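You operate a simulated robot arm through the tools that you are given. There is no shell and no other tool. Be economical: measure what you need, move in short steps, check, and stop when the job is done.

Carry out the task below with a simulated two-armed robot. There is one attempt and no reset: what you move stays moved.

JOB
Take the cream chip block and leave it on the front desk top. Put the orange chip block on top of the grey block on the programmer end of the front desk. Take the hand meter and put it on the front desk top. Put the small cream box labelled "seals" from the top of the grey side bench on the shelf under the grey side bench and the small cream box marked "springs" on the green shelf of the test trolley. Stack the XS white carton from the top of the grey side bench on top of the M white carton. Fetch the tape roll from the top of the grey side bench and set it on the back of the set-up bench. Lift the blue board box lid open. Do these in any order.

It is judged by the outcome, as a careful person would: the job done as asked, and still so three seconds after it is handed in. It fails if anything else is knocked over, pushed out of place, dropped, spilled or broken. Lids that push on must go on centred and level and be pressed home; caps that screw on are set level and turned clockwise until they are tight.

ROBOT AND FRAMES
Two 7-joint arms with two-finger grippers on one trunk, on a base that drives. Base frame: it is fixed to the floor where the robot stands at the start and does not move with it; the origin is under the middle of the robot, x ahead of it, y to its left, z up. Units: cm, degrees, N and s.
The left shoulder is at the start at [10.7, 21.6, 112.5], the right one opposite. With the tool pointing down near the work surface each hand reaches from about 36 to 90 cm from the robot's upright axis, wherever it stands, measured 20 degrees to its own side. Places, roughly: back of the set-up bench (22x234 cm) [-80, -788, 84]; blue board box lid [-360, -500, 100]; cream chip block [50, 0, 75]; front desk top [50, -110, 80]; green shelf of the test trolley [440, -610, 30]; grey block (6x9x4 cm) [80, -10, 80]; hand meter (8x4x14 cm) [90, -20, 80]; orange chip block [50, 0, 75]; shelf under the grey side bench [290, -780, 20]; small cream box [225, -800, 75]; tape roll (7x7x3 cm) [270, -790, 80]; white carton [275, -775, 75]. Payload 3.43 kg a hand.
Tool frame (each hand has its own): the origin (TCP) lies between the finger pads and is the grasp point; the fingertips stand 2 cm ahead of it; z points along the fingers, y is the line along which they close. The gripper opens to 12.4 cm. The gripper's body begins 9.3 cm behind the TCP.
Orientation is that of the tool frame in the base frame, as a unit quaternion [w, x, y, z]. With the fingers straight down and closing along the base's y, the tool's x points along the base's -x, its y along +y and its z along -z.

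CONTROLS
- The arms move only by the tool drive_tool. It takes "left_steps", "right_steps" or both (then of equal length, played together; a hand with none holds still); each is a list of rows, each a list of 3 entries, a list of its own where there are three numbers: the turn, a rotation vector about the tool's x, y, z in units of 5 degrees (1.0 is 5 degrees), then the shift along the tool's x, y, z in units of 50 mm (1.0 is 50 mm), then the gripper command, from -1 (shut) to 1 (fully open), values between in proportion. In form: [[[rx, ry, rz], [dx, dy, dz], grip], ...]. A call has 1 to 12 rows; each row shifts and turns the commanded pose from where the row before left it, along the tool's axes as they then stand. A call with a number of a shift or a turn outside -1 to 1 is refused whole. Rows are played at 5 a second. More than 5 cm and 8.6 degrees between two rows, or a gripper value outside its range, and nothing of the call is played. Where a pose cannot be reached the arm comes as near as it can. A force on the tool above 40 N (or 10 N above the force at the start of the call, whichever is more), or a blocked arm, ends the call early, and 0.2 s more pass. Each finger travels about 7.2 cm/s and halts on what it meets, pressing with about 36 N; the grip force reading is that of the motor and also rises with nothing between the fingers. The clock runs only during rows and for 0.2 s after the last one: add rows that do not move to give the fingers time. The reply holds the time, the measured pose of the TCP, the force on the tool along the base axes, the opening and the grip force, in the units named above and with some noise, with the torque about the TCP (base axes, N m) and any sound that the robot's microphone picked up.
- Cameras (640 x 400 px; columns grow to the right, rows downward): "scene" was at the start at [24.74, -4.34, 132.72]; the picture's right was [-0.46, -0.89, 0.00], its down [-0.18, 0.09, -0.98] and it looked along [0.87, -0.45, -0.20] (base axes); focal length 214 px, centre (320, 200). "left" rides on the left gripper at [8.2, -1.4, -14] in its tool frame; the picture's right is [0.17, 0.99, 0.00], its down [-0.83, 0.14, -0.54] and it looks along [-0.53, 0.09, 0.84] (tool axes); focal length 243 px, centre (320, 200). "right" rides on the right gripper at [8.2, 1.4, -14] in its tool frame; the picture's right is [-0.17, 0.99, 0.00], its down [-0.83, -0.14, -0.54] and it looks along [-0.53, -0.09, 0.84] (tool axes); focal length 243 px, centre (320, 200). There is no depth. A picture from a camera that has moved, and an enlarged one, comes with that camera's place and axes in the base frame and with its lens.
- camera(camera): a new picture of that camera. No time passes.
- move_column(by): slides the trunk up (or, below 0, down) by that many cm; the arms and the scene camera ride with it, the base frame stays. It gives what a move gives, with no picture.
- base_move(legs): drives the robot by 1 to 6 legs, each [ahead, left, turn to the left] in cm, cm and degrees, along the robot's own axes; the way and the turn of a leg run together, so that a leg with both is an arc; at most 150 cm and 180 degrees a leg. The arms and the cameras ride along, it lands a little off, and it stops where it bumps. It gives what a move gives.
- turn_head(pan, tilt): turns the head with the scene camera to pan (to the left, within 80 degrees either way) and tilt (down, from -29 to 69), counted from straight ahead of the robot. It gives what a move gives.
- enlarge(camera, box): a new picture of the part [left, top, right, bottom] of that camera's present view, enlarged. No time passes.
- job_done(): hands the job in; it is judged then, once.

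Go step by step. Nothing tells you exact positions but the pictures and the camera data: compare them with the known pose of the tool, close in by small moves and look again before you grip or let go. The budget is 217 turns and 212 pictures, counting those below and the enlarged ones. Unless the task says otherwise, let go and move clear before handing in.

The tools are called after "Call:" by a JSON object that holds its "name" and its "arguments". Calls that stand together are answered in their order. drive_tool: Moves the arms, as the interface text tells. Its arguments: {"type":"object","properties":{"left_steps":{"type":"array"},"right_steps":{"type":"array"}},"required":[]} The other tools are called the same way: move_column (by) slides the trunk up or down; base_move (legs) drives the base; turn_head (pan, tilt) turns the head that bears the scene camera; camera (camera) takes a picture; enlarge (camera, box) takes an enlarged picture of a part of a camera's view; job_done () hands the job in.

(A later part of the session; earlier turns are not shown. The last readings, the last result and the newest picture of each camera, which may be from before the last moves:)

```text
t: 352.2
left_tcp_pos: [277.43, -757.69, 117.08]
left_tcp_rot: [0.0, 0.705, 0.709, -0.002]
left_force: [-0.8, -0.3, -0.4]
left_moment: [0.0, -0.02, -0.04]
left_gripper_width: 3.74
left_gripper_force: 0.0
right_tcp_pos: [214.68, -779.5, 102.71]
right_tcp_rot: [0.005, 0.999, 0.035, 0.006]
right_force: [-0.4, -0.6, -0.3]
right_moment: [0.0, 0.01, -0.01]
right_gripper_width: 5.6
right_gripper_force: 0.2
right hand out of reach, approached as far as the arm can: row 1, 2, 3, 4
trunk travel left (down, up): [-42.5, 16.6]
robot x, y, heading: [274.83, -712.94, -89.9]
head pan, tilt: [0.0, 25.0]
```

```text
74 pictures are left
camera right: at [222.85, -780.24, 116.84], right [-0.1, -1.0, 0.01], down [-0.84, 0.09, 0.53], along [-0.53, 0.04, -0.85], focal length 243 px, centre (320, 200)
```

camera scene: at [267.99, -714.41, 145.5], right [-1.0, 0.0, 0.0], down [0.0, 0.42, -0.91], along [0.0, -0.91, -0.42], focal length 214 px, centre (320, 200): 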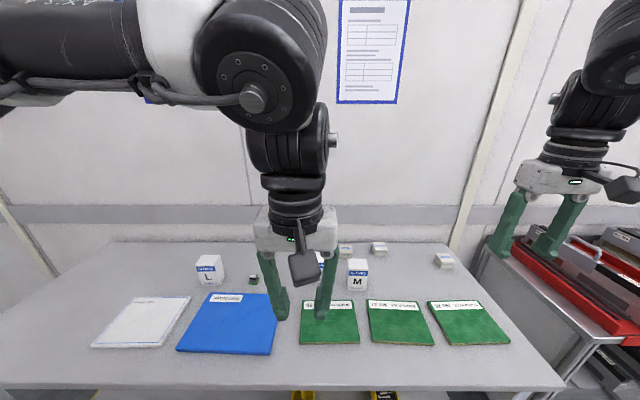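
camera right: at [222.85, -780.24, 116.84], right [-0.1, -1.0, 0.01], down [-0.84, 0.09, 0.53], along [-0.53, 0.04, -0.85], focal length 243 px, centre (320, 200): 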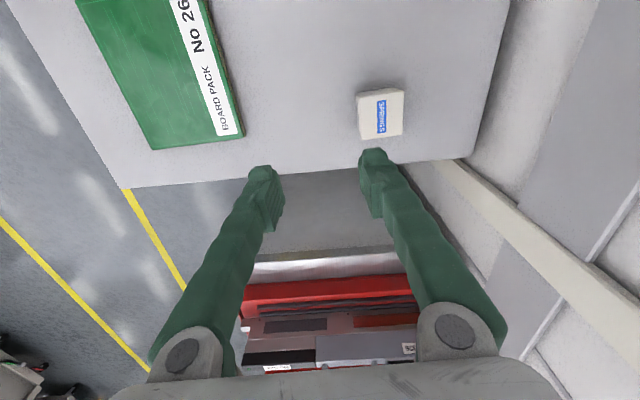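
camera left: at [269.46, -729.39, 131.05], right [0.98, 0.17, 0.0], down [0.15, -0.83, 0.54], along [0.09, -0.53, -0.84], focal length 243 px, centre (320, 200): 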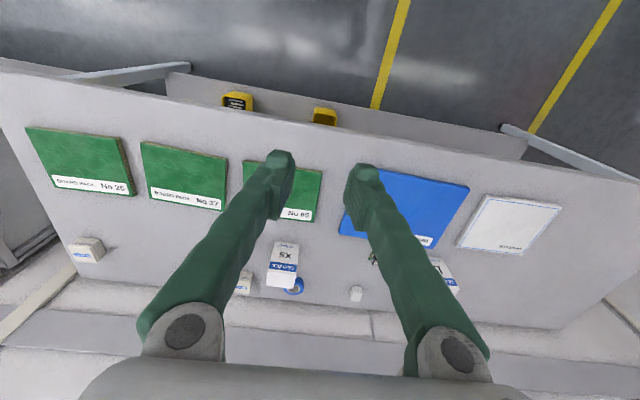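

SPRINGS confirmed at [214.3,-788], axis-aligned. Use yaw 0 with pitch 20°, which reached well before: unwind yaw and shift the base.

Call:
{"name": "drive_tool", "arguments": {"right_steps": [[[0, 0, -1], [0, 0, -0.3], -0.1], [[0, 0, -1], [0, 0, -0.3], -0.1], [[0, 0, -1], [0, 0, 0], -0.1], [[0, 0, -1], [0, 0, 0], -0.1], [[0, 0, -1], [0, 0, 0], -0.1], [[0, 0, -1], [0, 0, 0], -0.1], [[0, 0, -1], [0, 0, 0], -0.1], [[0, 0, -1], [0, 0, 0], -0.1], [[0, 0, -1], [0, 0, 0], -0.1], [[0, 0, -1], [0, 0, 0], -0.1], [[0, 0, -1], [0, 0, 0], -0.1], [[0, 0, -1], [0, 0, 0], -0.1]]}}

Call:
{"name": "drive_tool", "arguments": {"right_steps": [[[0, 0, -1], [0.5, 0, 0], -0.1], [[0, 0, -1], [0.5, 0, 0], -0.1], [[0, 0, -1], [0.5, 0, 0], -0.1], [[0, 0, -1], [0.5, 0, 0], -0.1], [[0, -1, -0.4], [0, 0, 0], -0.1], [[0, -1, 0], [0, 0, 0], -0.1], [[0, -1, 0], [0, 0, 0], -0.1], [[0, -1, 0], [0, 0, 0], -0.1], [[0, 0, 0], [0, 0, 0], -0.1]]}}

Call:
{"name": "base_move", "arguments": {"legs": [[0, -34, 0]]}}

Call:
{"name": "camera", "arguments": {"camera": "right"}}

```text
t: 354.8
left_tcp_pos: [277.51, -757.81, 117.05]
left_tcp_rot: [-0.001, 0.705, 0.709, -0.001]
left_force: [-0.6, -0.5, 0.2]
left_moment: [-0.01, 0.02, -0.03]
left_gripper_width: 3.72
left_gripper_force: 0.1
right_tcp_pos: [214.62, -779.43, 105.65]
right_tcp_rot: [0.007, 0.848, 0.53, 0.001]
right_force: [-0.4, -0.5, -0.3]
right_moment: [0.03, -0.01, -0.04]
right_gripper_width: 5.59
right_gripper_force: 0.0
trunk travel left (down, up): [-42.5, 16.6]
robot x, y, heading: [274.64, -712.85, -90.0]
head pan, tilt: [0.0, 25.0]
```

```text
t: 356.8
left_tcp_pos: [277.48, -757.77, 116.93]
left_tcp_rot: [-0.002, 0.705, 0.709, 0.0]
left_force: [0.2, -0.3, -0.5]
left_moment: [0.05, 0.03, -0.01]
left_gripper_width: 3.72
left_gripper_force: 0.0
right_tcp_pos: [217.88, -769.95, 105.62]
right_tcp_rot: [0.124, 0.72, 0.671, -0.128]
right_force: [0.3, 0.0, -0.1]
right_moment: [0.0, -0.01, 0.0]
right_gripper_width: 5.59
right_gripper_force: 0.1
trunk travel left (down, up): [-42.5, 16.6]
robot x, y, heading: [274.45, -712.83, -89.9]
head pan, tilt: [0.0, 25.0]
```

```text
t: 361.9
left_tcp_pos: [243.65, -757.68, 117.02]
left_tcp_rot: [-0.001, 0.706, 0.709, -0.001]
left_force: [-1.1, 0.0, -0.6]
left_moment: [-0.05, 0.02, -0.02]
left_gripper_width: 3.73
left_gripper_force: 0.1
right_tcp_pos: [184.1, -770.0, 105.66]
right_tcp_rot: [0.125, 0.72, 0.67, -0.128]
right_force: [0.2, 0.2, -0.1]
right_moment: [0.0, 0.02, 0.03]
right_gripper_width: 5.59
right_gripper_force: 0.2
trunk travel left (down, up): [-42.5, 16.6]
robot x, y, heading: [240.76, -712.98, -89.9]
head pan, tilt: [0.0, 25.0]
```

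```text
73 pictures are left
camera right: at [186.25, -757.65, 115.89], right [0.97, -0.22, 0.07], down [-0.19, -0.58, 0.8], along [-0.14, -0.79, -0.6], focal length 243 px, centre (320, 200)
```

right: 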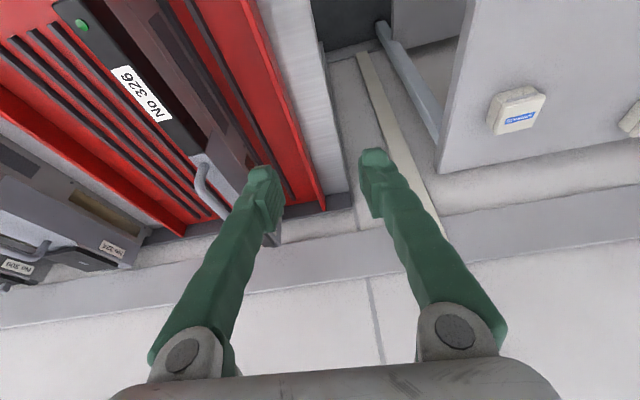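

Call:
{"name": "drive_tool", "arguments": {"right_steps": [[[0, 0, -0.4], [0, 0.9, 0], 0.2], [[0, 0, -0.4], [0, 0.9, 0], 0.2], [[0, 0, 0], [0, 0.9, 0], 0.2], [[0, 0, 0], [0, 0.9, 0], 0.2], [[0, 0, 0], [0, 0.9, 0], 0.2], [[0, 0, 0], [0, 0.9, 0], 0.2], [[0, 0, 0], [0, 0.6, 0.4], 0.2], [[0, 0, 0], [-0.5, 0, 0.7], 0.2], [[0, 0, 0], [-0.5, 0, 0.7], 0.2], [[0, 0, 0], [0, 0, 0], 0.2]]}}

Call:
{"name": "camera", "arguments": {"camera": "right"}}

```text
t: 364.1
left_tcp_pos: [243.69, -757.83, 116.96]
left_tcp_rot: [-0.001, 0.705, 0.709, -0.002]
left_force: [0.6, 0.4, 0.3]
left_moment: [-0.02, 0.02, 0.0]
left_gripper_width: 3.71
left_gripper_force: 0.1
right_tcp_pos: [213.93, -778.39, 98.77]
right_tcp_rot: [0.12, 0.696, 0.695, -0.133]
right_force: [0.5, -0.1, 0.3]
right_moment: [-0.03, 0.0, 0.04]
right_gripper_width: 7.44
right_gripper_force: 0.1
trunk travel left (down, up): [-42.5, 16.6]
robot x, y, heading: [240.41, -712.46, -89.9]
head pan, tilt: [0.0, 25.0]
```

```text
72 pictures are left
camera right: at [215.52, -765.83, 109.11], right [0.99, -0.16, 0.04], down [-0.13, -0.59, 0.8], along [-0.1, -0.79, -0.6], focal length 243 px, centre (320, 200)
```

right: 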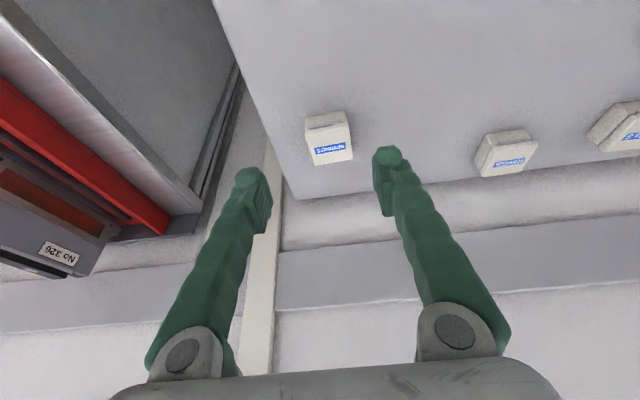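

Call:
{"name": "drive_tool", "arguments": {"right_steps": [[[0, 0, 0], [-0.13, 0.03, 0.75], 0.55], [[0, 0, 0], [-0.13, 0.03, 0.75], 0.55], [[0, 0, 0], [-0.13, 0.03, 0.75], 0.55], [[0, 0, 0], [-0.13, 0.03, 0.6], 0.55], [[0, 0, 0], [0, 0, 0], 0.55]]}}

Call:
{"name": "camera", "arguments": {"camera": "right"}}

```text
t: 365.3
left_tcp_pos: [243.75, -757.8, 117.03]
left_tcp_rot: [-0.002, 0.705, 0.709, -0.002]
left_force: [0.1, -0.8, 0.2]
left_moment: [0.0, 0.02, 0.01]
left_gripper_width: 3.72
left_gripper_force: 0.0
right_tcp_pos: [213.93, -783.65, 89.63]
right_tcp_rot: [0.119, 0.696, 0.695, -0.132]
right_force: [-0.5, 0.5, -0.1]
right_moment: [-0.01, 0.03, 0.02]
right_gripper_width: 9.58
right_gripper_force: 0.1
right hand out of reach, approached as far as the arm can: row 3, 4
trunk travel left (down, up): [-42.5, 16.6]
robot x, y, heading: [240.64, -713.03, -90.1]
head pan, tilt: [0.0, 25.0]
```

```text
71 pictures are left
camera right: at [215.58, -771.16, 100.01], right [0.99, -0.16, 0.04], down [-0.13, -0.59, 0.8], along [-0.1, -0.79, -0.6], focal length 243 px, centre (320, 200)
```

right: 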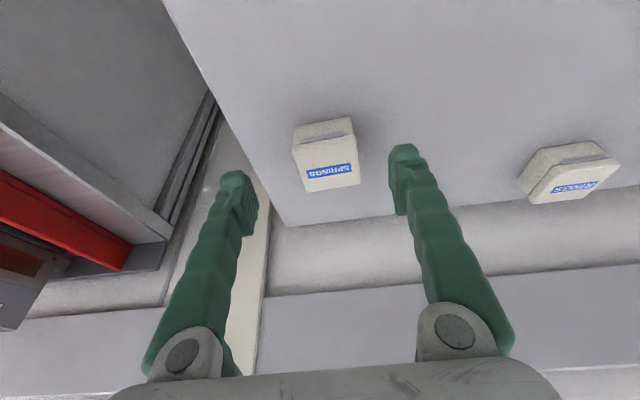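

Call:
{"name": "base_move", "arguments": {"legs": [[3, 0, 0]]}}

Call:
{"name": "drive_tool", "arguments": {"right_steps": [[[0, 0, 0], [0.1, 0.04, 0.5], 0.55], [[0, 0, 0], [0.1, 0.04, 0.5], 0.55], [[0, 0, 0], [0.1, 0, 0.35], 0.55], [[0, 0, 0], [0, 0, 0], 0.55]]}}

Call:
{"name": "camera", "arguments": {"camera": "right"}}

```text
t: 366.2
left_tcp_pos: [243.73, -760.46, 117.24]
left_tcp_rot: [0.0, 0.706, 0.709, -0.003]
left_force: [-0.2, -0.3, -0.6]
left_moment: [-0.07, -0.03, 0.01]
left_gripper_width: 3.75
left_gripper_force: 0.0
right_tcp_pos: [213.85, -786.37, 90.09]
right_tcp_rot: [0.121, 0.697, 0.694, -0.134]
right_force: [0.3, -0.5, 0.1]
right_moment: [-0.03, 0.02, -0.01]
right_gripper_width: 9.62
right_gripper_force: 0.0
trunk travel left (down, up): [-42.5, 16.6]
robot x, y, heading: [240.72, -716.02, -89.9]
head pan, tilt: [0.0, 25.0]
```

```text
t: 367.2
left_tcp_pos: [243.63, -760.62, 117.12]
left_tcp_rot: [-0.002, 0.706, 0.709, -0.002]
left_force: [-0.5, 0.2, 0.5]
left_moment: [-0.05, -0.02, 0.0]
left_gripper_width: 3.72
left_gripper_force: 0.0
right_tcp_pos: [212.74, -786.21, 84.14]
right_tcp_rot: [0.122, 0.697, 0.694, -0.132]
right_force: [-1.0, -0.1, 0.3]
right_moment: [0.0, -0.02, -0.02]
right_gripper_width: 9.59
right_gripper_force: 0.0
right hand out of reach, approached as far as the arm can: row 1, 2, 3
trunk travel left (down, up): [-42.5, 16.6]
robot x, y, heading: [240.88, -715.63, -89.8]
head pan, tilt: [0.0, 25.0]
```

```text
70 pictures are left
camera right: at [214.43, -773.72, 94.34], right [0.99, -0.16, 0.04], down [-0.13, -0.59, 0.8], along [-0.1, -0.79, -0.6], focal length 243 px, centre (320, 200)
```

right: 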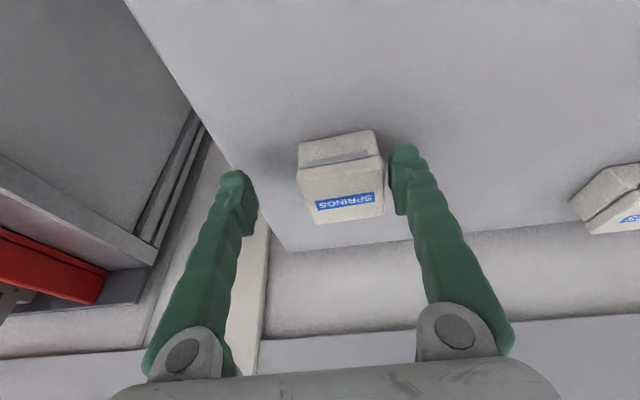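

Call:
{"name": "base_move", "arguments": {"legs": [[0.8, 1.8, 0]]}}

Call:
{"name": "move_column", "arguments": {"by": -1.5}}

Call:
{"name": "camera", "arguments": {"camera": "right"}}

```text
t: 368.1
left_tcp_pos: [245.3, -761.52, 117.03]
left_tcp_rot: [0.0, 0.706, 0.708, -0.002]
left_force: [0.7, 0.4, -0.1]
left_moment: [-0.02, -0.01, -0.03]
left_gripper_width: 3.72
left_gripper_force: 0.2
right_tcp_pos: [214.4, -787.0, 84.03]
right_tcp_rot: [0.122, 0.696, 0.695, -0.131]
right_force: [-0.6, 0.9, -0.7]
right_moment: [-0.04, -0.02, 0.04]
right_gripper_width: 9.6
right_gripper_force: 0.0
trunk travel left (down, up): [-42.5, 16.6]
robot x, y, heading: [243.09, -716.7, -89.8]
head pan, tilt: [0.0, 25.0]
```

```text
t: 368.7
left_tcp_pos: [245.5, -761.6, 115.5]
left_tcp_rot: [-0.002, 0.706, 0.708, -0.003]
left_force: [0.6, 0.8, -0.7]
left_moment: [-0.04, 0.04, 0.0]
left_gripper_width: 3.74
left_gripper_force: 0.0
right_tcp_pos: [214.52, -787.08, 82.62]
right_tcp_rot: [0.12, 0.697, 0.694, -0.132]
right_force: [0.6, 0.4, 0.1]
right_moment: [0.03, 0.0, -0.01]
right_gripper_width: 9.61
right_gripper_force: 0.1
trunk travel left (down, up): [-41.0, 18.1]
robot x, y, heading: [242.5, -716.64, -90.0]
head pan, tilt: [0.0, 25.0]
```

```text
69 pictures are left
camera right: at [216.18, -774.54, 92.84], right [0.99, -0.16, 0.04], down [-0.13, -0.59, 0.8], along [-0.1, -0.79, -0.6], focal length 243 px, centre (320, 200)
```

right: 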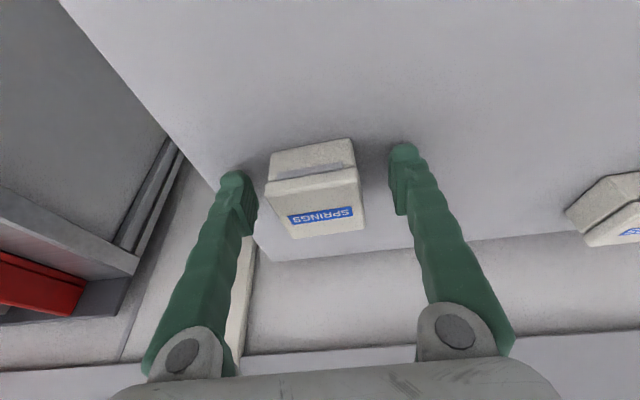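

Call:
{"name": "drive_tool", "arguments": {"right_steps": [[[0, 0, 0], [0, 0, 0], -1], [[0, 0, 0], [0, 0, 0], -1], [[0, 0, 0], [0, 0, 0], -1], [[0, 0, 0], [0, 0, 0], -1], [[0, 0, 0], [-0.14, 0, -0.37], -1], [[0, 0, 0], [-0.28, 0, -0.74], -1], [[0, 0, 0], [-0.28, 0, -0.74], -1], [[0, 0, 0], [-0.28, 0, -0.74], -1], [[0, 0, 0], [-0.28, 0, -0.74], -1], [[0, 0, 0], [0.6, 0, -0.2], -1], [[0, 0, 0], [0, 0, 0], -1]]}}

Call:
{"name": "camera", "arguments": {"camera": "right"}}

Call:
{"name": "camera", "arguments": {"camera": "left"}}

```text
t: 371.1
left_tcp_pos: [245.36, -761.61, 115.44]
left_tcp_rot: [-0.001, 0.705, 0.709, -0.001]
left_force: [1.0, 0.4, 0.8]
left_moment: [0.01, 0.0, 0.0]
left_gripper_width: 3.75
left_gripper_force: 0.1
right_tcp_pos: [215.0, -784.06, 100.17]
right_tcp_rot: [0.119, 0.697, 0.694, -0.132]
right_force: [0.3, -0.3, -1.7]
right_moment: [0.03, -0.04, 0.03]
right_gripper_width: 5.49
right_gripper_force: 35.9
trunk travel left (down, up): [-41.0, 18.1]
robot x, y, heading: [242.64, -716.22, -89.6]
head pan, tilt: [0.0, 25.0]
```

```text
68 pictures are left
camera right: at [216.58, -771.53, 110.41], right [0.99, -0.16, 0.04], down [-0.13, -0.59, 0.8], along [-0.1, -0.79, -0.6], focal length 243 px, centre (320, 200)
```

right: 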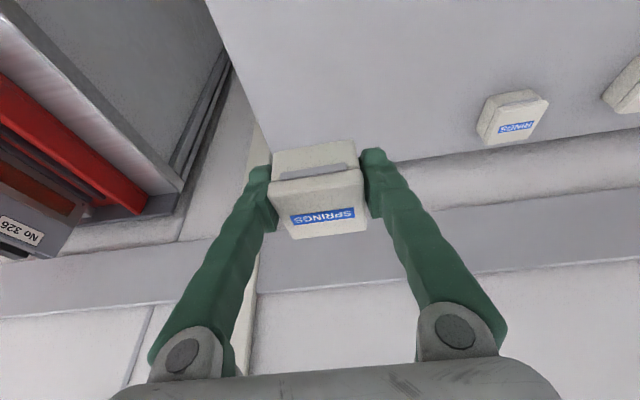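

```text
67 pictures are left
camera left: at [244.01, -753.48, 129.54], right [0.99, 0.17, 0.0], down [0.14, -0.83, 0.54], along [0.09, -0.53, -0.84], focal length 243 px, centre (320, 200)
```

left: 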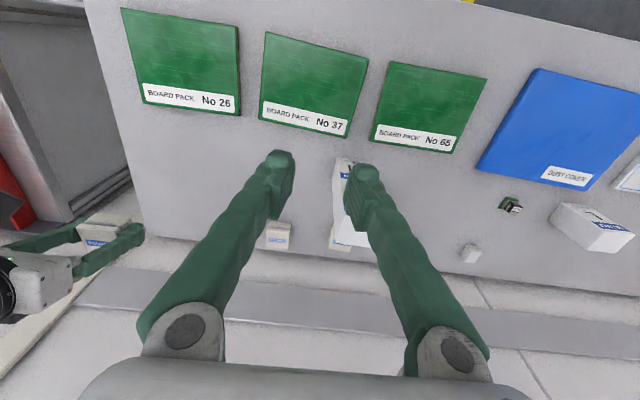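

SPRINGS is held in the right hand. For SEALS (behind the carton stack) use the left hand vertically, in its favoured 20°-outward zone: shift base right and reach over.

Call:
{"name": "base_move", "arguments": {"legs": [[0, -16, 0]]}}

Call:
{"name": "drive_tool", "arguments": {"left_steps": [[[0, 0, 0], [0, 0.9, 0], 0.5], [[0, 0, 0], [0, 0.9, 0], 0.5], [[0, 0, 0], [0, 0.9, 0], 0.5], [[0, 0, 0], [0, 0.9, 0], 0.5], [[0, 0, 0], [0, 0.9, 0], 0.5], [[0, 0, 0], [-0.9, 0.3, 0], 0.5], [[0, 0, 0], [-0.9, 0.3, 0], 0.5], [[0, 0, 0], [-0.9, 0, 0], 0.5], [[0, 0, 0], [-0.9, 0, 0], 0.5], [[0, 0, 0], [-0.9, 0, 0.2], 0.5], [[0, 0, 0], [-0.9, 0, 0.4], 0.5], [[0, 0, 0], [0, 0, 0], 0.5]]}}

Call:
{"name": "camera", "arguments": {"camera": "left"}}

```text
t: 373.9
left_tcp_pos: [229.4, -761.55, 115.53]
left_tcp_rot: [0.0, 0.706, 0.708, -0.002]
left_force: [0.8, 0.5, -0.4]
left_moment: [0.02, -0.02, 0.0]
left_gripper_width: 3.74
left_gripper_force: 0.0
right_tcp_pos: [198.89, -783.92, 100.11]
right_tcp_rot: [0.12, 0.698, 0.694, -0.132]
right_force: [0.1, -0.5, -0.7]
right_moment: [0.0, -0.03, -0.03]
right_gripper_width: 5.46
right_gripper_force: 36.0
trunk travel left (down, up): [-41.0, 18.1]
robot x, y, heading: [226.67, -716.58, -90.2]
head pan, tilt: [0.0, 25.0]
```

```text
t: 376.5
left_tcp_pos: [248.32, -758.0, 109.87]
left_tcp_rot: [0.0, 0.706, 0.708, -0.002]
left_force: [0.5, 0.2, -0.2]
left_moment: [0.03, 0.01, 0.01]
left_gripper_width: 9.27
left_gripper_force: 0.1
left hand out of reach, approached as far as the arm can: row 2, 3, 4, 5, 6, 7, 8, 9, 10, 11
right_tcp_pos: [198.88, -783.91, 100.2]
right_tcp_rot: [0.119, 0.698, 0.694, -0.132]
right_force: [-0.5, -0.5, -0.3]
right_moment: [0.05, -0.03, 0.01]
right_gripper_width: 5.45
right_gripper_force: 35.7
trunk travel left (down, up): [-41.0, 18.1]
robot x, y, heading: [226.79, -716.65, -90.1]
head pan, tilt: [0.0, 25.0]
```

```text
66 pictures are left
camera left: at [246.85, -749.8, 123.93], right [0.99, 0.17, 0.0], down [0.14, -0.83, 0.54], along [0.09, -0.53, -0.84], focal length 243 px, centre (320, 200)
```

left: 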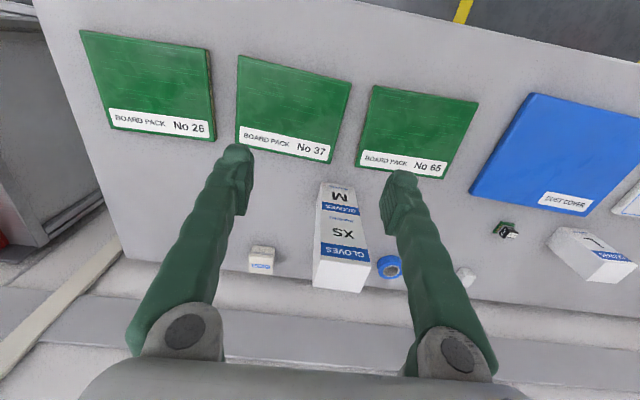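

Reach with zero yaw and pitch is short. Use a moderate yaw (−30°) with slight pitch; the small box will self-align in the jaws. Reposition.

Call:
{"name": "base_move", "arguments": {"legs": [[0, 9, 0]]}}

Call:
{"name": "drive_tool", "arguments": {"left_steps": [[[0, -1, -1], [0, 0, 0], 0.5], [[0, -0.4, -1], [0, 0, 0], 0.5], [[0, 0, -1], [0, 0, 0], 0.5], [[0, 0, -1], [0, 0, 0], 0.5], [[0, 0, -1], [0, 0, 0], 0.5], [[0, 0, -1], [0, 0, 0], 0.5], [[0, 0, 0], [-0.7, -0.5, 0], 0.5], [[0, 0, 0], [-0.7, -0.5, 0], 0.5], [[0, 0, 0], [-0.7, -0.5, 0], 0.5], [[0, 0, 0], [-0.7, -0.5, 0], 0.5], [[0, 0, 0], [-0.7, -0.5, 0], 0.5], [[0, 0, 0], [-0.7, -0.5, 0], 0.5]]}}

Call:
{"name": "camera", "arguments": {"camera": "left"}}

```text
t: 378.4
left_tcp_pos: [257.22, -758.01, 109.83]
left_tcp_rot: [0.0, 0.705, 0.709, -0.002]
left_force: [-0.7, 0.1, -0.5]
left_moment: [0.01, 0.01, 0.01]
left_gripper_width: 9.31
left_gripper_force: 0.1
right_tcp_pos: [207.87, -783.91, 100.23]
right_tcp_rot: [0.119, 0.698, 0.694, -0.131]
right_force: [0.3, -0.2, -1.1]
right_moment: [-0.02, -0.01, 0.02]
right_gripper_width: 5.48
right_gripper_force: 36.1
trunk travel left (down, up): [-41.0, 18.1]
robot x, y, heading: [235.74, -716.79, -90.2]
head pan, tilt: [0.0, 25.0]
```

```text
t: 381.0
left_tcp_pos: [254.72, -783.61, 113.13]
left_tcp_rot: [0.034, 0.498, 0.865, -0.052]
left_force: [0.8, -0.4, 0.7]
left_moment: [-0.01, -0.02, 0.01]
left_gripper_width: 9.3
left_gripper_force: 0.1
right_tcp_pos: [207.64, -783.95, 100.02]
right_tcp_rot: [0.12, 0.698, 0.693, -0.132]
right_force: [-0.5, 0.1, -0.3]
right_moment: [0.0, -0.04, -0.02]
right_gripper_width: 5.46
right_gripper_force: 35.7
trunk travel left (down, up): [-41.0, 18.1]
robot x, y, heading: [235.39, -716.25, -90.1]
head pan, tilt: [0.0, 25.0]
```

```text
65 pictures are left
camera left: at [249.37, -775.53, 126.27], right [0.77, 0.63, -0.07], down [0.53, -0.58, 0.62], along [0.35, -0.52, -0.78], focal length 243 px, centre (320, 200)
```

left: 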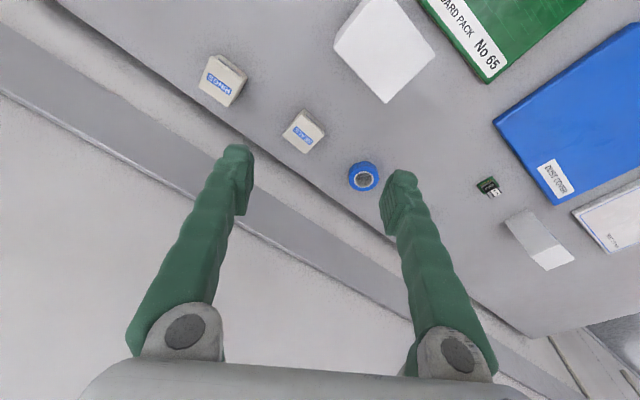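

Reach is good now. Move above SEALS and try reducing the yaw.

Call:
{"name": "drive_tool", "arguments": {"left_steps": [[[0, 0, 0], [-0.62, -0.27, 0.1], 0.3], [[0, 0, 0], [-0.62, -0.27, 0.1], 0.3], [[0, 0, 0], [-0.6, -0.25, 0.1], 0.3], [[0, 0, 0.8], [0, 0, 0.4], 0.3], [[0, 0, 0.8], [0, 0, 0.4], 0.3], [[0, 0, 0.8], [0, 0, 0.4], 0.3], [[0, 0, 0.8], [0, 0, 0.4], 0.3], [[0, 0, 0], [0, 0, 0], 0.3]]}}

Call:
{"name": "camera", "arguments": {"camera": "left"}}

```text
t: 382.8
left_tcp_pos: [250.39, -784.92, 102.44]
left_tcp_rot: [0.04, 0.612, 0.789, -0.049]
left_force: [-0.1, -0.2, 0.3]
left_moment: [-0.02, -0.02, 0.01]
left_gripper_width: 8.05
left_gripper_force: 0.1
left hand out of reach, approached as far as the arm can: row 2, 3, 4, 5, 6, 7
right_tcp_pos: [207.89, -783.93, 100.15]
right_tcp_rot: [0.12, 0.698, 0.694, -0.132]
right_force: [0.3, -0.2, -1.0]
right_moment: [0.05, 0.0, -0.01]
right_gripper_width: 5.45
right_gripper_force: 36.2
trunk travel left (down, up): [-41.0, 18.1]
robot x, y, heading: [235.6, -716.53, -90.3]
head pan, tilt: [0.0, 25.0]
```

```text
64 pictures are left
camera left: at [246.86, -775.63, 115.33], right [0.91, 0.4, -0.05], down [0.34, -0.69, 0.63], along [0.22, -0.6, -0.77], focal length 243 px, centre (320, 200)
```

left: 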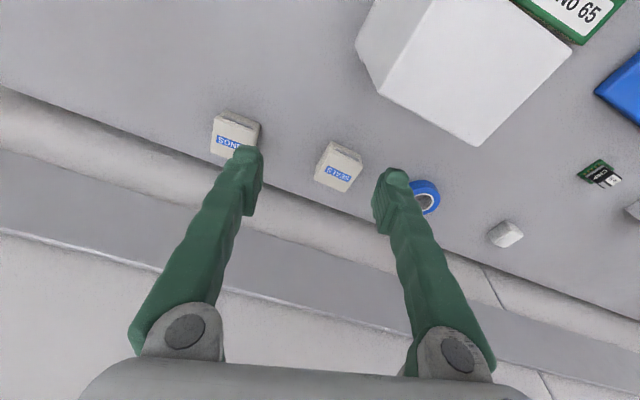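

Call:
{"name": "move_column", "arguments": {"by": 5}}

Call:
{"name": "base_move", "arguments": {"legs": [[6, 6, 0]]}}

Call:
{"name": "camera", "arguments": {"camera": "left"}}

```text
t: 383.7
left_tcp_pos: [250.19, -785.07, 110.51]
left_tcp_rot: [0.056, 0.609, 0.788, -0.069]
left_force: [0.5, -0.5, 0.1]
left_moment: [0.01, 0.01, 0.03]
left_gripper_width: 8.08
left_gripper_force: 0.0
right_tcp_pos: [207.78, -783.91, 105.11]
right_tcp_rot: [0.12, 0.698, 0.694, -0.132]
right_force: [-0.8, -1.3, -0.9]
right_moment: [0.05, 0.0, -0.02]
right_gripper_width: 5.44
right_gripper_force: 35.8
trunk travel left (down, up): [-46.0, 13.1]
robot x, y, heading: [235.56, -716.99, -90.1]
head pan, tilt: [0.0, 25.0]
```

```text
t: 385.2
left_tcp_pos: [256.32, -790.96, 110.8]
left_tcp_rot: [0.057, 0.61, 0.787, -0.07]
left_force: [-0.1, 0.6, 0.3]
left_moment: [-0.05, 0.0, 0.01]
left_gripper_width: 8.06
left_gripper_force: 0.0
right_tcp_pos: [213.87, -789.91, 105.13]
right_tcp_rot: [0.12, 0.698, 0.694, -0.132]
right_force: [-0.2, 1.1, -1.2]
right_moment: [-0.03, -0.01, -0.02]
right_gripper_width: 5.44
right_gripper_force: 35.8
trunk travel left (down, up): [-46.0, 13.1]
robot x, y, heading: [241.86, -722.44, -89.9]
head pan, tilt: [0.0, 25.0]
```

```text
63 pictures are left
camera left: at [252.73, -781.05, 123.22], right [0.91, 0.4, -0.07], down [0.34, -0.66, 0.67], along [0.22, -0.63, -0.74], focal length 243 px, centre (320, 200)
```

left: 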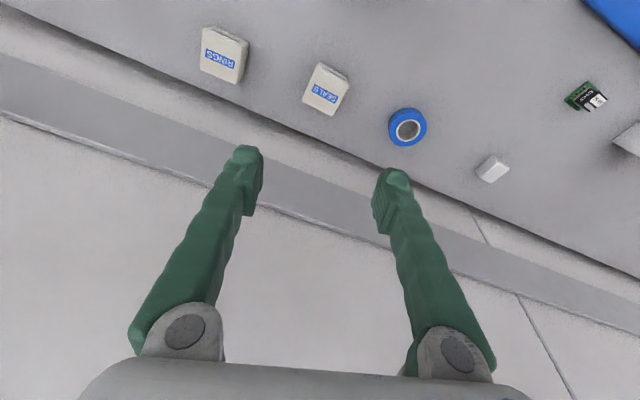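

Call:
{"name": "drive_tool", "arguments": {"left_steps": [[[0, 1, -0.4], [0, 0, 0], 0.3], [[0, 1, -0.4], [0, 0, 0], 0.3], [[0, 0, -0.4], [-0.3, 0, 0.6], 0.3], [[0, 0, -0.4], [-0.3, 0, 0.6], 0.3], [[0, 0, 0], [0, 0, 0.6], 0.3], [[0, 0, 0], [0, 0, 0], 0.3]]}}

Call:
{"name": "camera", "arguments": {"camera": "left"}}

```text
t: 386.6
left_tcp_pos: [256.03, -792.62, 101.59]
left_tcp_rot: [-0.016, 0.556, 0.831, -0.018]
left_force: [-0.2, 0.0, 0.0]
left_moment: [0.0, 0.01, -0.01]
left_gripper_width: 8.06
left_gripper_force: 0.1
left hand out of reach, approached as far as the arm can: row 1, 2, 4
right_tcp_pos: [213.78, -789.96, 105.2]
right_tcp_rot: [0.119, 0.698, 0.694, -0.133]
right_force: [-0.4, 0.8, -0.8]
right_moment: [0.01, 0.0, 0.0]
right_gripper_width: 5.47
right_gripper_force: 36.0
trunk travel left (down, up): [-46.0, 13.1]
robot x, y, heading: [241.36, -722.51, -89.7]
head pan, tilt: [0.0, 25.0]
```

```text
62 pictures are left
camera left: at [252.19, -785.5, 115.74], right [0.85, 0.53, -0.05], down [0.47, -0.71, 0.53], along [0.25, -0.47, -0.85], focal length 243 px, centre (320, 200)
```

left: 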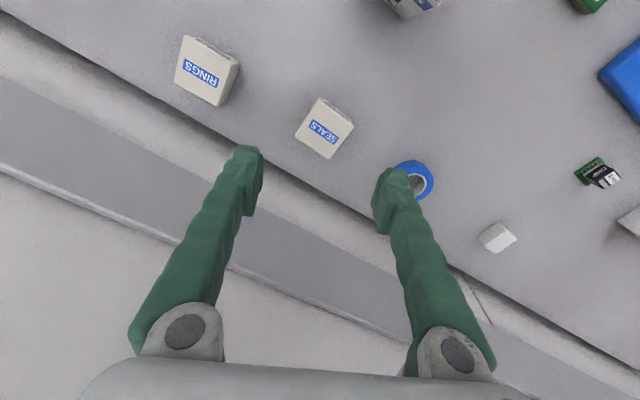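

Call:
{"name": "drive_tool", "arguments": {"left_steps": [[[0, 0, 0], [-0.1, -0.03, 0.8], 0.6], [[0, 0, 0], [-0.1, -0.03, 0.8], 0.6], [[0, 0, 0], [0, 0, 0.8], 0.6], [[0, 0, 0], [0, 0, 0.8], 0.6], [[0, 0, 0], [0, 0, 0], 0.6]]}}

Call:
{"name": "camera", "arguments": {"camera": "left"}}

```text
t: 387.8
left_tcp_pos: [254.52, -791.6, 86.0]
left_tcp_rot: [-0.015, 0.554, 0.832, -0.02]
left_force: [0.0, -0.2, -0.4]
left_moment: [0.01, 0.03, -0.03]
left_gripper_width: 9.93
left_gripper_force: 0.0
left hand out of reach, approached as far as the arm can: row 1, 2, 3, 4
right_tcp_pos: [213.86, -789.85, 105.22]
right_tcp_rot: [0.121, 0.698, 0.694, -0.132]
right_force: [-0.6, 0.2, -0.4]
right_moment: [0.0, -0.01, -0.02]
right_gripper_width: 5.44
right_gripper_force: 36.2
trunk travel left (down, up): [-46.0, 13.1]
robot x, y, heading: [242.08, -722.62, -89.8]
head pan, tilt: [0.0, 25.0]
```

```text
61 pictures are left
camera left: at [250.66, -784.38, 100.02], right [0.85, 0.53, -0.05], down [0.47, -0.7, 0.53], along [0.25, -0.47, -0.85], focal length 243 px, centre (320, 200)
```

left: 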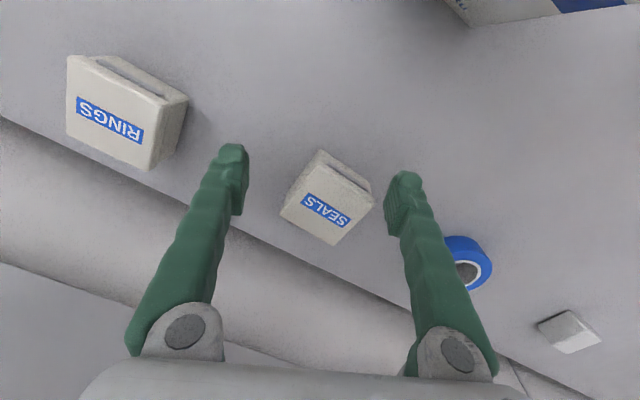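

Call:
{"name": "base_move", "arguments": {"legs": [[1.7, 1.6, 0]]}}

Call:
{"name": "move_column", "arguments": {"by": -3.4}}

Call:
{"name": "camera", "arguments": {"camera": "left"}}

```text
t: 388.7
left_tcp_pos: [255.8, -793.12, 86.03]
left_tcp_rot: [-0.015, 0.555, 0.832, -0.019]
left_force: [0.1, 1.2, -0.2]
left_moment: [-0.04, -0.05, 0.04]
left_gripper_width: 9.94
left_gripper_force: 0.1
right_tcp_pos: [215.22, -791.51, 105.25]
right_tcp_rot: [0.12, 0.698, 0.694, -0.132]
right_force: [-0.6, 0.8, -0.3]
right_moment: [0.0, -0.02, -0.01]
right_gripper_width: 5.45
right_gripper_force: 36.4
trunk travel left (down, up): [-46.0, 13.1]
robot x, y, heading: [243.49, -724.41, -90.1]
head pan, tilt: [0.0, 25.0]
```

```text
t: 389.5
left_tcp_pos: [256.08, -793.34, 82.57]
left_tcp_rot: [-0.015, 0.556, 0.831, -0.019]
left_force: [0.3, 0.3, -0.2]
left_moment: [0.03, 0.01, 0.02]
left_gripper_width: 9.94
left_gripper_force: 0.1
right_tcp_pos: [215.61, -791.58, 101.87]
right_tcp_rot: [0.12, 0.697, 0.694, -0.133]
right_force: [0.0, 0.0, -0.3]
right_moment: [-0.02, 0.03, -0.01]
right_gripper_width: 5.45
right_gripper_force: 36.4
trunk travel left (down, up): [-42.6, 16.5]
robot x, y, heading: [243.23, -724.38, -90.0]
head pan, tilt: [0.0, 25.0]
```

```text
60 pictures are left
camera left: at [252.24, -786.05, 96.66], right [0.85, 0.53, -0.05], down [0.47, -0.71, 0.53], along [0.25, -0.47, -0.85], focal length 243 px, centre (320, 200)
```

left: 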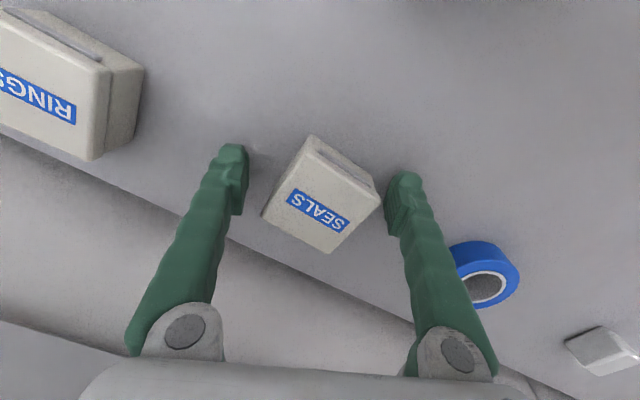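

Call:
{"name": "drive_tool", "arguments": {"left_steps": [[[0, 0, 0], [0, 0, 0], -0.3], [[0, 0, 0], [0, 0, 0], -1], [[0, 0, 0], [0, 0, 0], -1], [[0, 0, 0], [0, 0, 0], -1], [[0, 0, 0], [0, 0, 0], -1]]}}

Call:
{"name": "camera", "arguments": {"camera": "left"}}

```text
t: 390.7
left_tcp_pos: [256.01, -793.3, 82.5]
left_tcp_rot: [-0.015, 0.555, 0.831, -0.019]
left_force: [0.2, -0.6, 0.2]
left_moment: [-0.05, -0.04, 0.01]
left_gripper_width: 5.74
left_gripper_force: 36.1
right_tcp_pos: [215.33, -791.57, 101.83]
right_tcp_rot: [0.12, 0.698, 0.694, -0.132]
right_force: [-1.0, -0.7, -0.9]
right_moment: [0.0, -0.02, 0.02]
right_gripper_width: 5.46
right_gripper_force: 35.9
trunk travel left (down, up): [-42.6, 16.5]
robot x, y, heading: [243.07, -724.35, -90.0]
head pan, tilt: [0.0, 25.0]
```

```text
59 pictures are left
camera left: at [252.18, -786.04, 96.62], right [0.85, 0.53, -0.05], down [0.47, -0.71, 0.53], along [0.25, -0.47, -0.85], focal length 243 px, centre (320, 200)
```

left: 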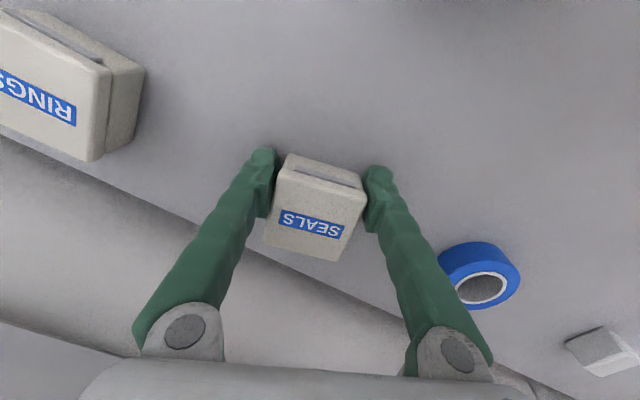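

Box self-aligned and is gripped. Lift clear of the stack, then back away.

Call:
{"name": "drive_tool", "arguments": {"left_steps": [[[0, 0, 0], [0, 0, -0.4], -1], [[0, 0, 0], [0, 0, -0.8], -1], [[0, 0, 0], [0, 0, -0.8], -1], [[0, 0, 0], [0, 0, -0.8], -1], [[0, 0, 0], [0, 0, -0.8], -1], [[0, 0, 0], [0, 0, -0.8], -1], [[0, 0, 0], [0, 0, -0.8], -1], [[0, 0, 0], [0, 0, 0], -1]]}}

Call:
{"name": "camera", "arguments": {"camera": "left"}}

```text
t: 392.5
left_tcp_pos: [257.24, -793.0, 108.58]
left_tcp_rot: [-0.017, 0.555, 0.831, -0.018]
left_force: [-0.4, 0.1, -0.8]
left_moment: [0.03, 0.04, 0.0]
left_gripper_width: 5.67
left_gripper_force: 35.7
right_tcp_pos: [215.34, -791.62, 101.63]
right_tcp_rot: [0.12, 0.698, 0.694, -0.132]
right_force: [0.0, 0.8, -0.7]
right_moment: [-0.01, 0.02, 0.0]
right_gripper_width: 5.46
right_gripper_force: 35.7
trunk travel left (down, up): [-42.6, 16.5]
robot x, y, heading: [243.27, -724.27, -90.2]
head pan, tilt: [0.0, 25.0]
```

```text
58 pictures are left
camera left: at [253.38, -785.67, 122.66], right [0.85, 0.53, -0.05], down [0.47, -0.71, 0.53], along [0.25, -0.47, -0.85], focal length 243 px, centre (320, 200)
```

left: 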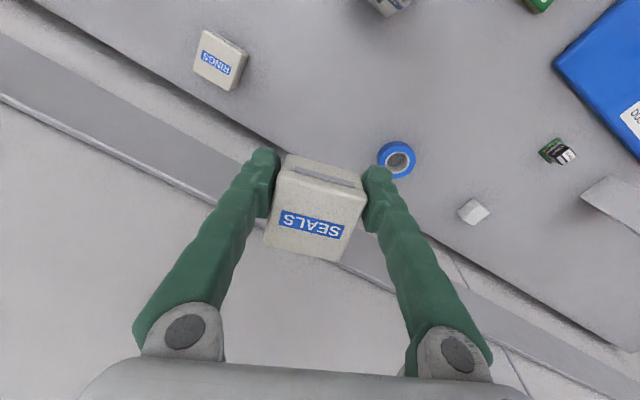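

Back away from the bench, and retract/raise the right hand (SPRINGS) so only the left hand goes under the bench.

Call:
{"name": "base_move", "arguments": {"legs": [[-68, 0, 0]]}}

Call:
{"name": "drive_tool", "arguments": {"right_steps": [[[0, 0, 0], [0.8, 0, -0.33], -1], [[0, 0, 0], [0.8, 0, -0.33], -1], [[0, 0, 0], [0.8, 0, -0.33], -1], [[0, 0, 0], [0.8, 0, -0.33], -1], [[0, 1, 0], [0.6, 0, -0.6], -1], [[0, 1, 0], [0, 0, -0.9], -1], [[0, 1, 0], [0, 0, -0.9], -1], [[0, 1, 0], [0, 0, -0.9], -1], [[0, 0, 0], [0, 0, -0.9], -1], [[0, 0, 0], [0, 0, -0.9], -1], [[0, 0, 0], [0, 0, 0], -1]]}}

Call:
{"name": "turn_head", "arguments": {"pan": 15, "tilt": 40}}

Call:
{"name": "camera", "arguments": {"camera": "scene"}}

```text
t: 397.0
left_tcp_pos: [257.54, -725.79, 108.61]
left_tcp_rot: [-0.016, 0.552, 0.833, -0.019]
left_force: [0.5, 0.4, -1.1]
left_moment: [0.01, -0.01, -0.02]
left_gripper_width: 5.61
left_gripper_force: 36.1
right_tcp_pos: [215.67, -724.73, 101.73]
right_tcp_rot: [0.12, 0.695, 0.696, -0.131]
right_force: [0.7, -0.1, -0.5]
right_moment: [-0.01, -0.03, -0.02]
right_gripper_width: 5.46
right_gripper_force: 36.6
trunk travel left (down, up): [-42.6, 16.5]
robot x, y, heading: [242.92, -657.03, -89.8]
head pan, tilt: [0.0, 25.0]
```

```text
t: 399.4
left_tcp_pos: [257.45, -725.78, 108.49]
left_tcp_rot: [-0.015, 0.553, 0.833, -0.019]
left_force: [0.1, 0.3, 0.4]
left_moment: [-0.01, 0.04, -0.03]
left_gripper_width: 5.57
left_gripper_force: 36.2
right_tcp_pos: [213.25, -703.95, 126.02]
right_tcp_rot: [-0.002, 0.708, 0.706, -0.008]
right_force: [-0.7, -0.9, -0.4]
right_moment: [-0.01, -0.02, -0.04]
right_gripper_width: 5.45
right_gripper_force: 36.1
right hand out of reach, approached as far as the arm can: row 4, 5
trunk travel left (down, up): [-42.6, 16.5]
robot x, y, heading: [242.93, -657.41, -89.6]
head pan, tilt: [0.0, 25.0]
```

```text
t: 400.2
left_tcp_pos: [257.46, -725.61, 108.61]
left_tcp_rot: [-0.015, 0.552, 0.833, -0.02]
left_force: [0.3, 0.4, 0.5]
left_moment: [0.03, -0.01, 0.01]
left_gripper_width: 5.55
left_gripper_force: 35.8
right_tcp_pos: [213.31, -703.76, 126.04]
right_tcp_rot: [-0.002, 0.709, 0.706, -0.008]
right_force: [-0.4, -0.2, -0.8]
right_moment: [0.01, 0.0, -0.01]
right_gripper_width: 5.46
right_gripper_force: 35.8
trunk travel left (down, up): [-42.6, 16.5]
robot x, y, heading: [242.86, -656.95, -89.6]
head pan, tilt: [15.0, 40.0]
```

```text
57 pictures are left
camera scene: at [245.43, -677.97, 143.27], right [-0.96, -0.26, 0.0], down [-0.17, 0.62, -0.77], along [0.2, -0.74, -0.64], focal length 214 px, centre (320, 200)
```

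scene: 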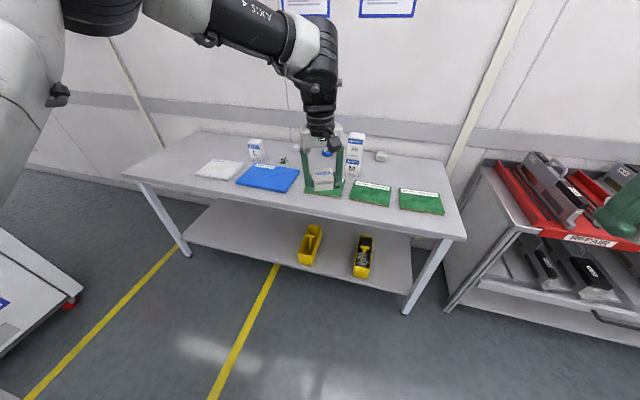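

Shelf top is at about z=27, front edge y≈-748; free area around x≈298. Shift left, lower the column fully and lower the left hand in front of the bench.

Call:
{"name": "base_move", "arguments": {"legs": [[0, 40, 0]]}}

Call:
{"name": "move_column", "arguments": {"by": -42}}

Call:
{"name": "drive_tool", "arguments": {"left_steps": [[[0, 0, 0], [0, 0, 0.9], -1], [[0, 0, 0], [0, 0, 0.9], -1], [[0, 0, 0], [0, 0, 0.9], -1], [[0, 0, 0], [0, 0, 0.9], -1], [[0, 0, 0], [0, 0, 0.9], -1], [[0, 0, 0], [0, 0, 0.9], -1], [[0, 0, 0], [0, 0, 0.6], -1], [[0, 0, 0], [0, 0, 0], -1]], "right_steps": [[[0, 0, 0], [0, 0, -0.9], -1], [[0, 0, 0], [0, 0, -0.9], -1], [[0, 0, 0], [0, 0, -0.9], -1], [[0, 0, 0], [0, 0, -0.9], -1], [[0, 0, 0], [0, 0, 0], -1], [[0, 0, 0], [0, 0, 0], -1], [[0, 0, 0], [0, 0, 0], -1], [[0, 0, 0], [0, 0, 0], -1]]}}

Call:
{"name": "camera", "arguments": {"camera": "scene"}}

Call:
{"name": "camera", "arguments": {"camera": "left"}}

```text
t: 406.0
left_tcp_pos: [296.84, -725.48, 108.44]
left_tcp_rot: [-0.015, 0.554, 0.832, -0.02]
left_force: [0.1, -0.4, 0.0]
left_moment: [0.0, 0.0, 0.0]
left_gripper_width: 5.46
left_gripper_force: 35.8
right_tcp_pos: [252.74, -703.53, 126.05]
right_tcp_rot: [-0.003, 0.71, 0.704, -0.008]
right_force: [0.0, -0.1, -0.8]
right_moment: [0.02, -0.01, 0.02]
right_gripper_width: 5.48
right_gripper_force: 36.4
trunk travel left (down, up): [-42.6, 16.5]
robot x, y, heading: [282.94, -657.07, -90.0]
head pan, tilt: [15.0, 40.0]
```

```text
refused: -42 is not a number from -40 to 40
```

```text
t: 407.8
left_tcp_pos: [295.58, -725.93, 78.63]
left_tcp_rot: [-0.014, 0.553, 0.833, -0.02]
left_force: [0.4, -0.2, -1.3]
left_moment: [0.02, 0.01, 0.01]
left_gripper_width: 5.46
left_gripper_force: 35.8
right_tcp_pos: [250.52, -697.19, 132.71]
right_tcp_rot: [0.003, 0.71, 0.704, -0.01]
right_force: [-0.4, -0.4, -0.7]
right_moment: [0.0, 0.01, 0.0]
right_gripper_width: 5.45
right_gripper_force: 35.8
right hand out of reach, approached as far as the arm can: row 1, 2, 3, 4
trunk travel left (down, up): [-42.6, 16.5]
robot x, y, heading: [282.86, -656.78, -90.2]
head pan, tilt: [15.0, 40.0]
```

```text
56 pictures are left
camera scene: at [285.07, -677.84, 143.27], right [-0.97, -0.26, 0.0], down [-0.17, 0.62, -0.77], along [0.2, -0.74, -0.64], focal length 214 px, centre (320, 200)
```

scene: 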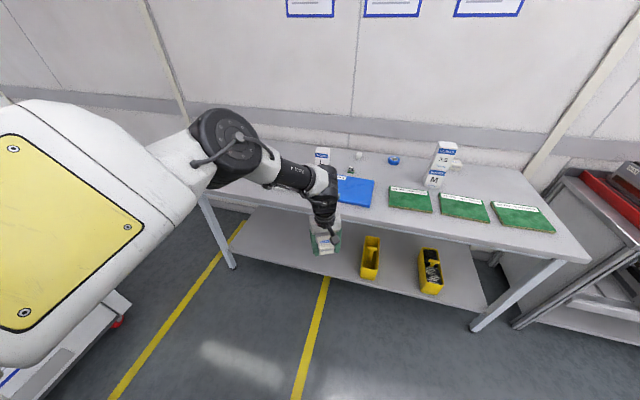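

```text
55 pictures are left
camera left: at [291.65, -718.64, 92.82], right [0.84, 0.53, -0.05], down [0.48, -0.7, 0.53], along [0.25, -0.47, -0.85], focal length 243 px, centre (320, 200)
```

left: 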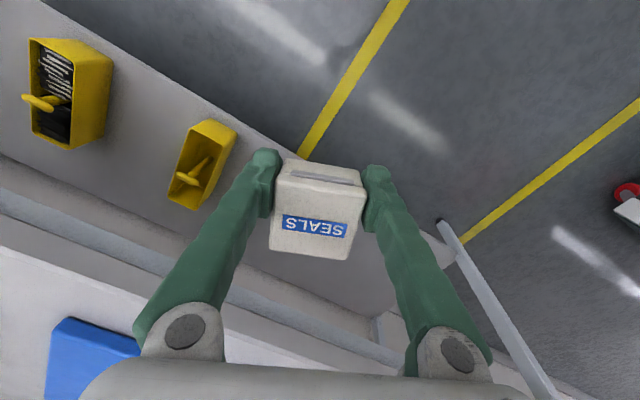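

Call:
{"name": "move_column", "arguments": {"by": -40}}

Call:
{"name": "camera", "arguments": {"camera": "scene"}}

Call:
{"name": "camera", "arguments": {"camera": "left"}}

```text
t: 411.6
left_tcp_pos: [295.5, -725.82, 38.57]
left_tcp_rot: [-0.015, 0.555, 0.832, -0.02]
left_force: [0.0, -0.1, -0.3]
left_moment: [0.01, -0.03, -0.02]
left_gripper_width: 5.46
left_gripper_force: 36.3
right_tcp_pos: [250.64, -697.28, 92.58]
right_tcp_rot: [-0.003, 0.71, 0.704, -0.009]
right_force: [-0.4, -0.7, -0.7]
right_moment: [-0.02, 0.0, 0.0]
right_gripper_width: 5.47
right_gripper_force: 36.2
trunk travel left (down, up): [-2.6, 56.5]
robot x, y, heading: [282.51, -657.18, -90.0]
head pan, tilt: [15.0, 40.0]
```

```text
54 pictures are left
camera scene: at [285.08, -690.34, 101.21], right [-0.97, -0.26, 0.0], down [-0.17, 0.62, -0.77], along [0.2, -0.74, -0.64], focal length 214 px, centre (320, 200)
```

scene: 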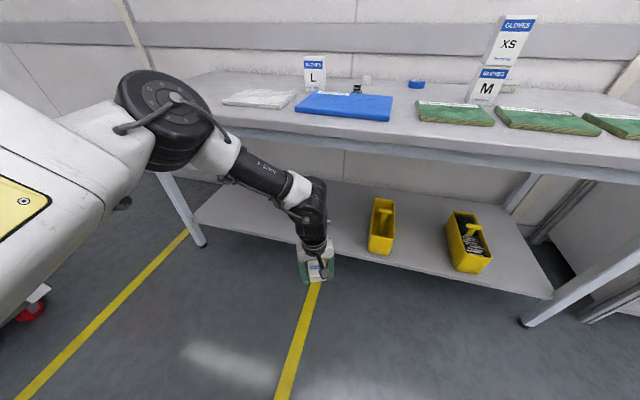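

```text
53 pictures are left
camera left: at [291.62, -718.79, 52.71], right [0.85, 0.53, -0.05], down [0.47, -0.71, 0.53], along [0.25, -0.47, -0.85], focal length 243 px, centre (320, 200)
```

left: 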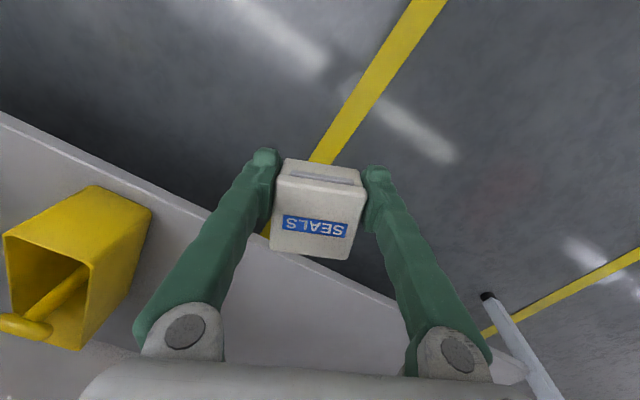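

The forearm would meet the bench edge if inserted vertically; pitching the tool 25° forward keeps the wrist outside. Pitch, then check before driving in.

Call:
{"name": "drive_tool", "arguments": {"left_steps": [[[0, -1, 0], [0, 0, 0], -1], [[0, -1, 0], [0, 0, 0], -1], [[0, -1, 0], [0, 0, 0], -1], [[0, -1, 0], [0, 0, 0], -1], [[0, -1, 0], [0, 0, 0], -1], [[0, 0, 0], [0, 0, 0], -1]]}}

Call:
{"name": "base_move", "arguments": {"legs": [[14, 0, 0]]}}

Call:
{"name": "camera", "arguments": {"camera": "scene"}}

Call:
{"name": "camera", "arguments": {"camera": "left"}}

```text
t: 413.0
left_tcp_pos: [295.44, -725.96, 38.61]
left_tcp_rot: [0.165, 0.537, 0.815, -0.14]
left_force: [0.3, 0.4, -0.2]
left_moment: [0.0, 0.01, 0.0]
left_gripper_width: 5.45
left_gripper_force: 35.1
right_tcp_pos: [250.67, -697.35, 92.55]
right_tcp_rot: [-0.003, 0.709, 0.705, -0.008]
right_force: [-0.2, 0.2, -0.9]
right_moment: [0.03, 0.05, -0.02]
right_gripper_width: 5.45
right_gripper_force: 35.8
trunk travel left (down, up): [-2.6, 56.5]
robot x, y, heading: [283.11, -656.93, -89.9]
head pan, tilt: [15.0, 40.0]
```

```text
t: 414.5
left_tcp_pos: [295.35, -740.16, 38.43]
left_tcp_rot: [0.165, 0.538, 0.815, -0.138]
left_force: [0.0, -0.3, -1.6]
left_moment: [0.01, -0.03, -0.01]
left_gripper_width: 5.48
left_gripper_force: 35.8
right_tcp_pos: [250.54, -711.51, 92.58]
right_tcp_rot: [-0.002, 0.711, 0.703, -0.009]
right_force: [0.8, -0.8, -0.4]
right_moment: [0.05, 0.0, -0.01]
right_gripper_width: 5.43
right_gripper_force: 35.9
trunk travel left (down, up): [-2.6, 56.5]
robot x, y, heading: [282.77, -671.5, -90.0]
head pan, tilt: [15.0, 40.0]
```

```text
52 pictures are left
camera scene: at [285.01, -704.65, 101.19], right [-0.97, -0.26, 0.0], down [-0.17, 0.62, -0.77], along [0.2, -0.74, -0.64], focal length 214 px, centre (320, 200)
```

scene: 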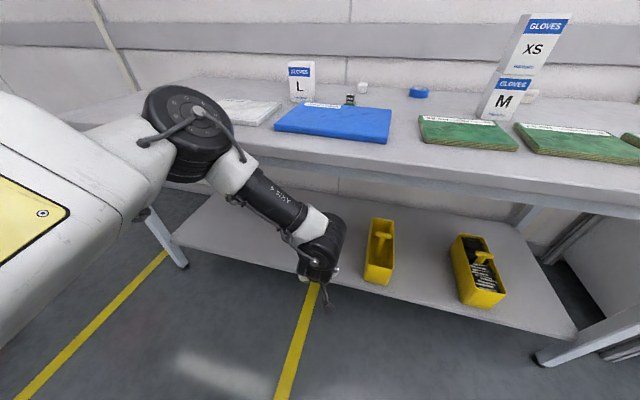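

```text
51 pictures are left
camera left: at [289.34, -728.35, 47.93], right [0.85, 0.51, -0.12], down [0.37, -0.42, 0.83], along [0.38, -0.75, -0.55], focal length 243 px, centre (320, 200)
```

left: 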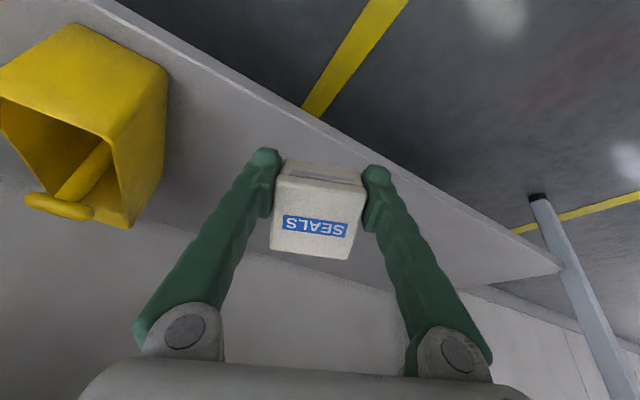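

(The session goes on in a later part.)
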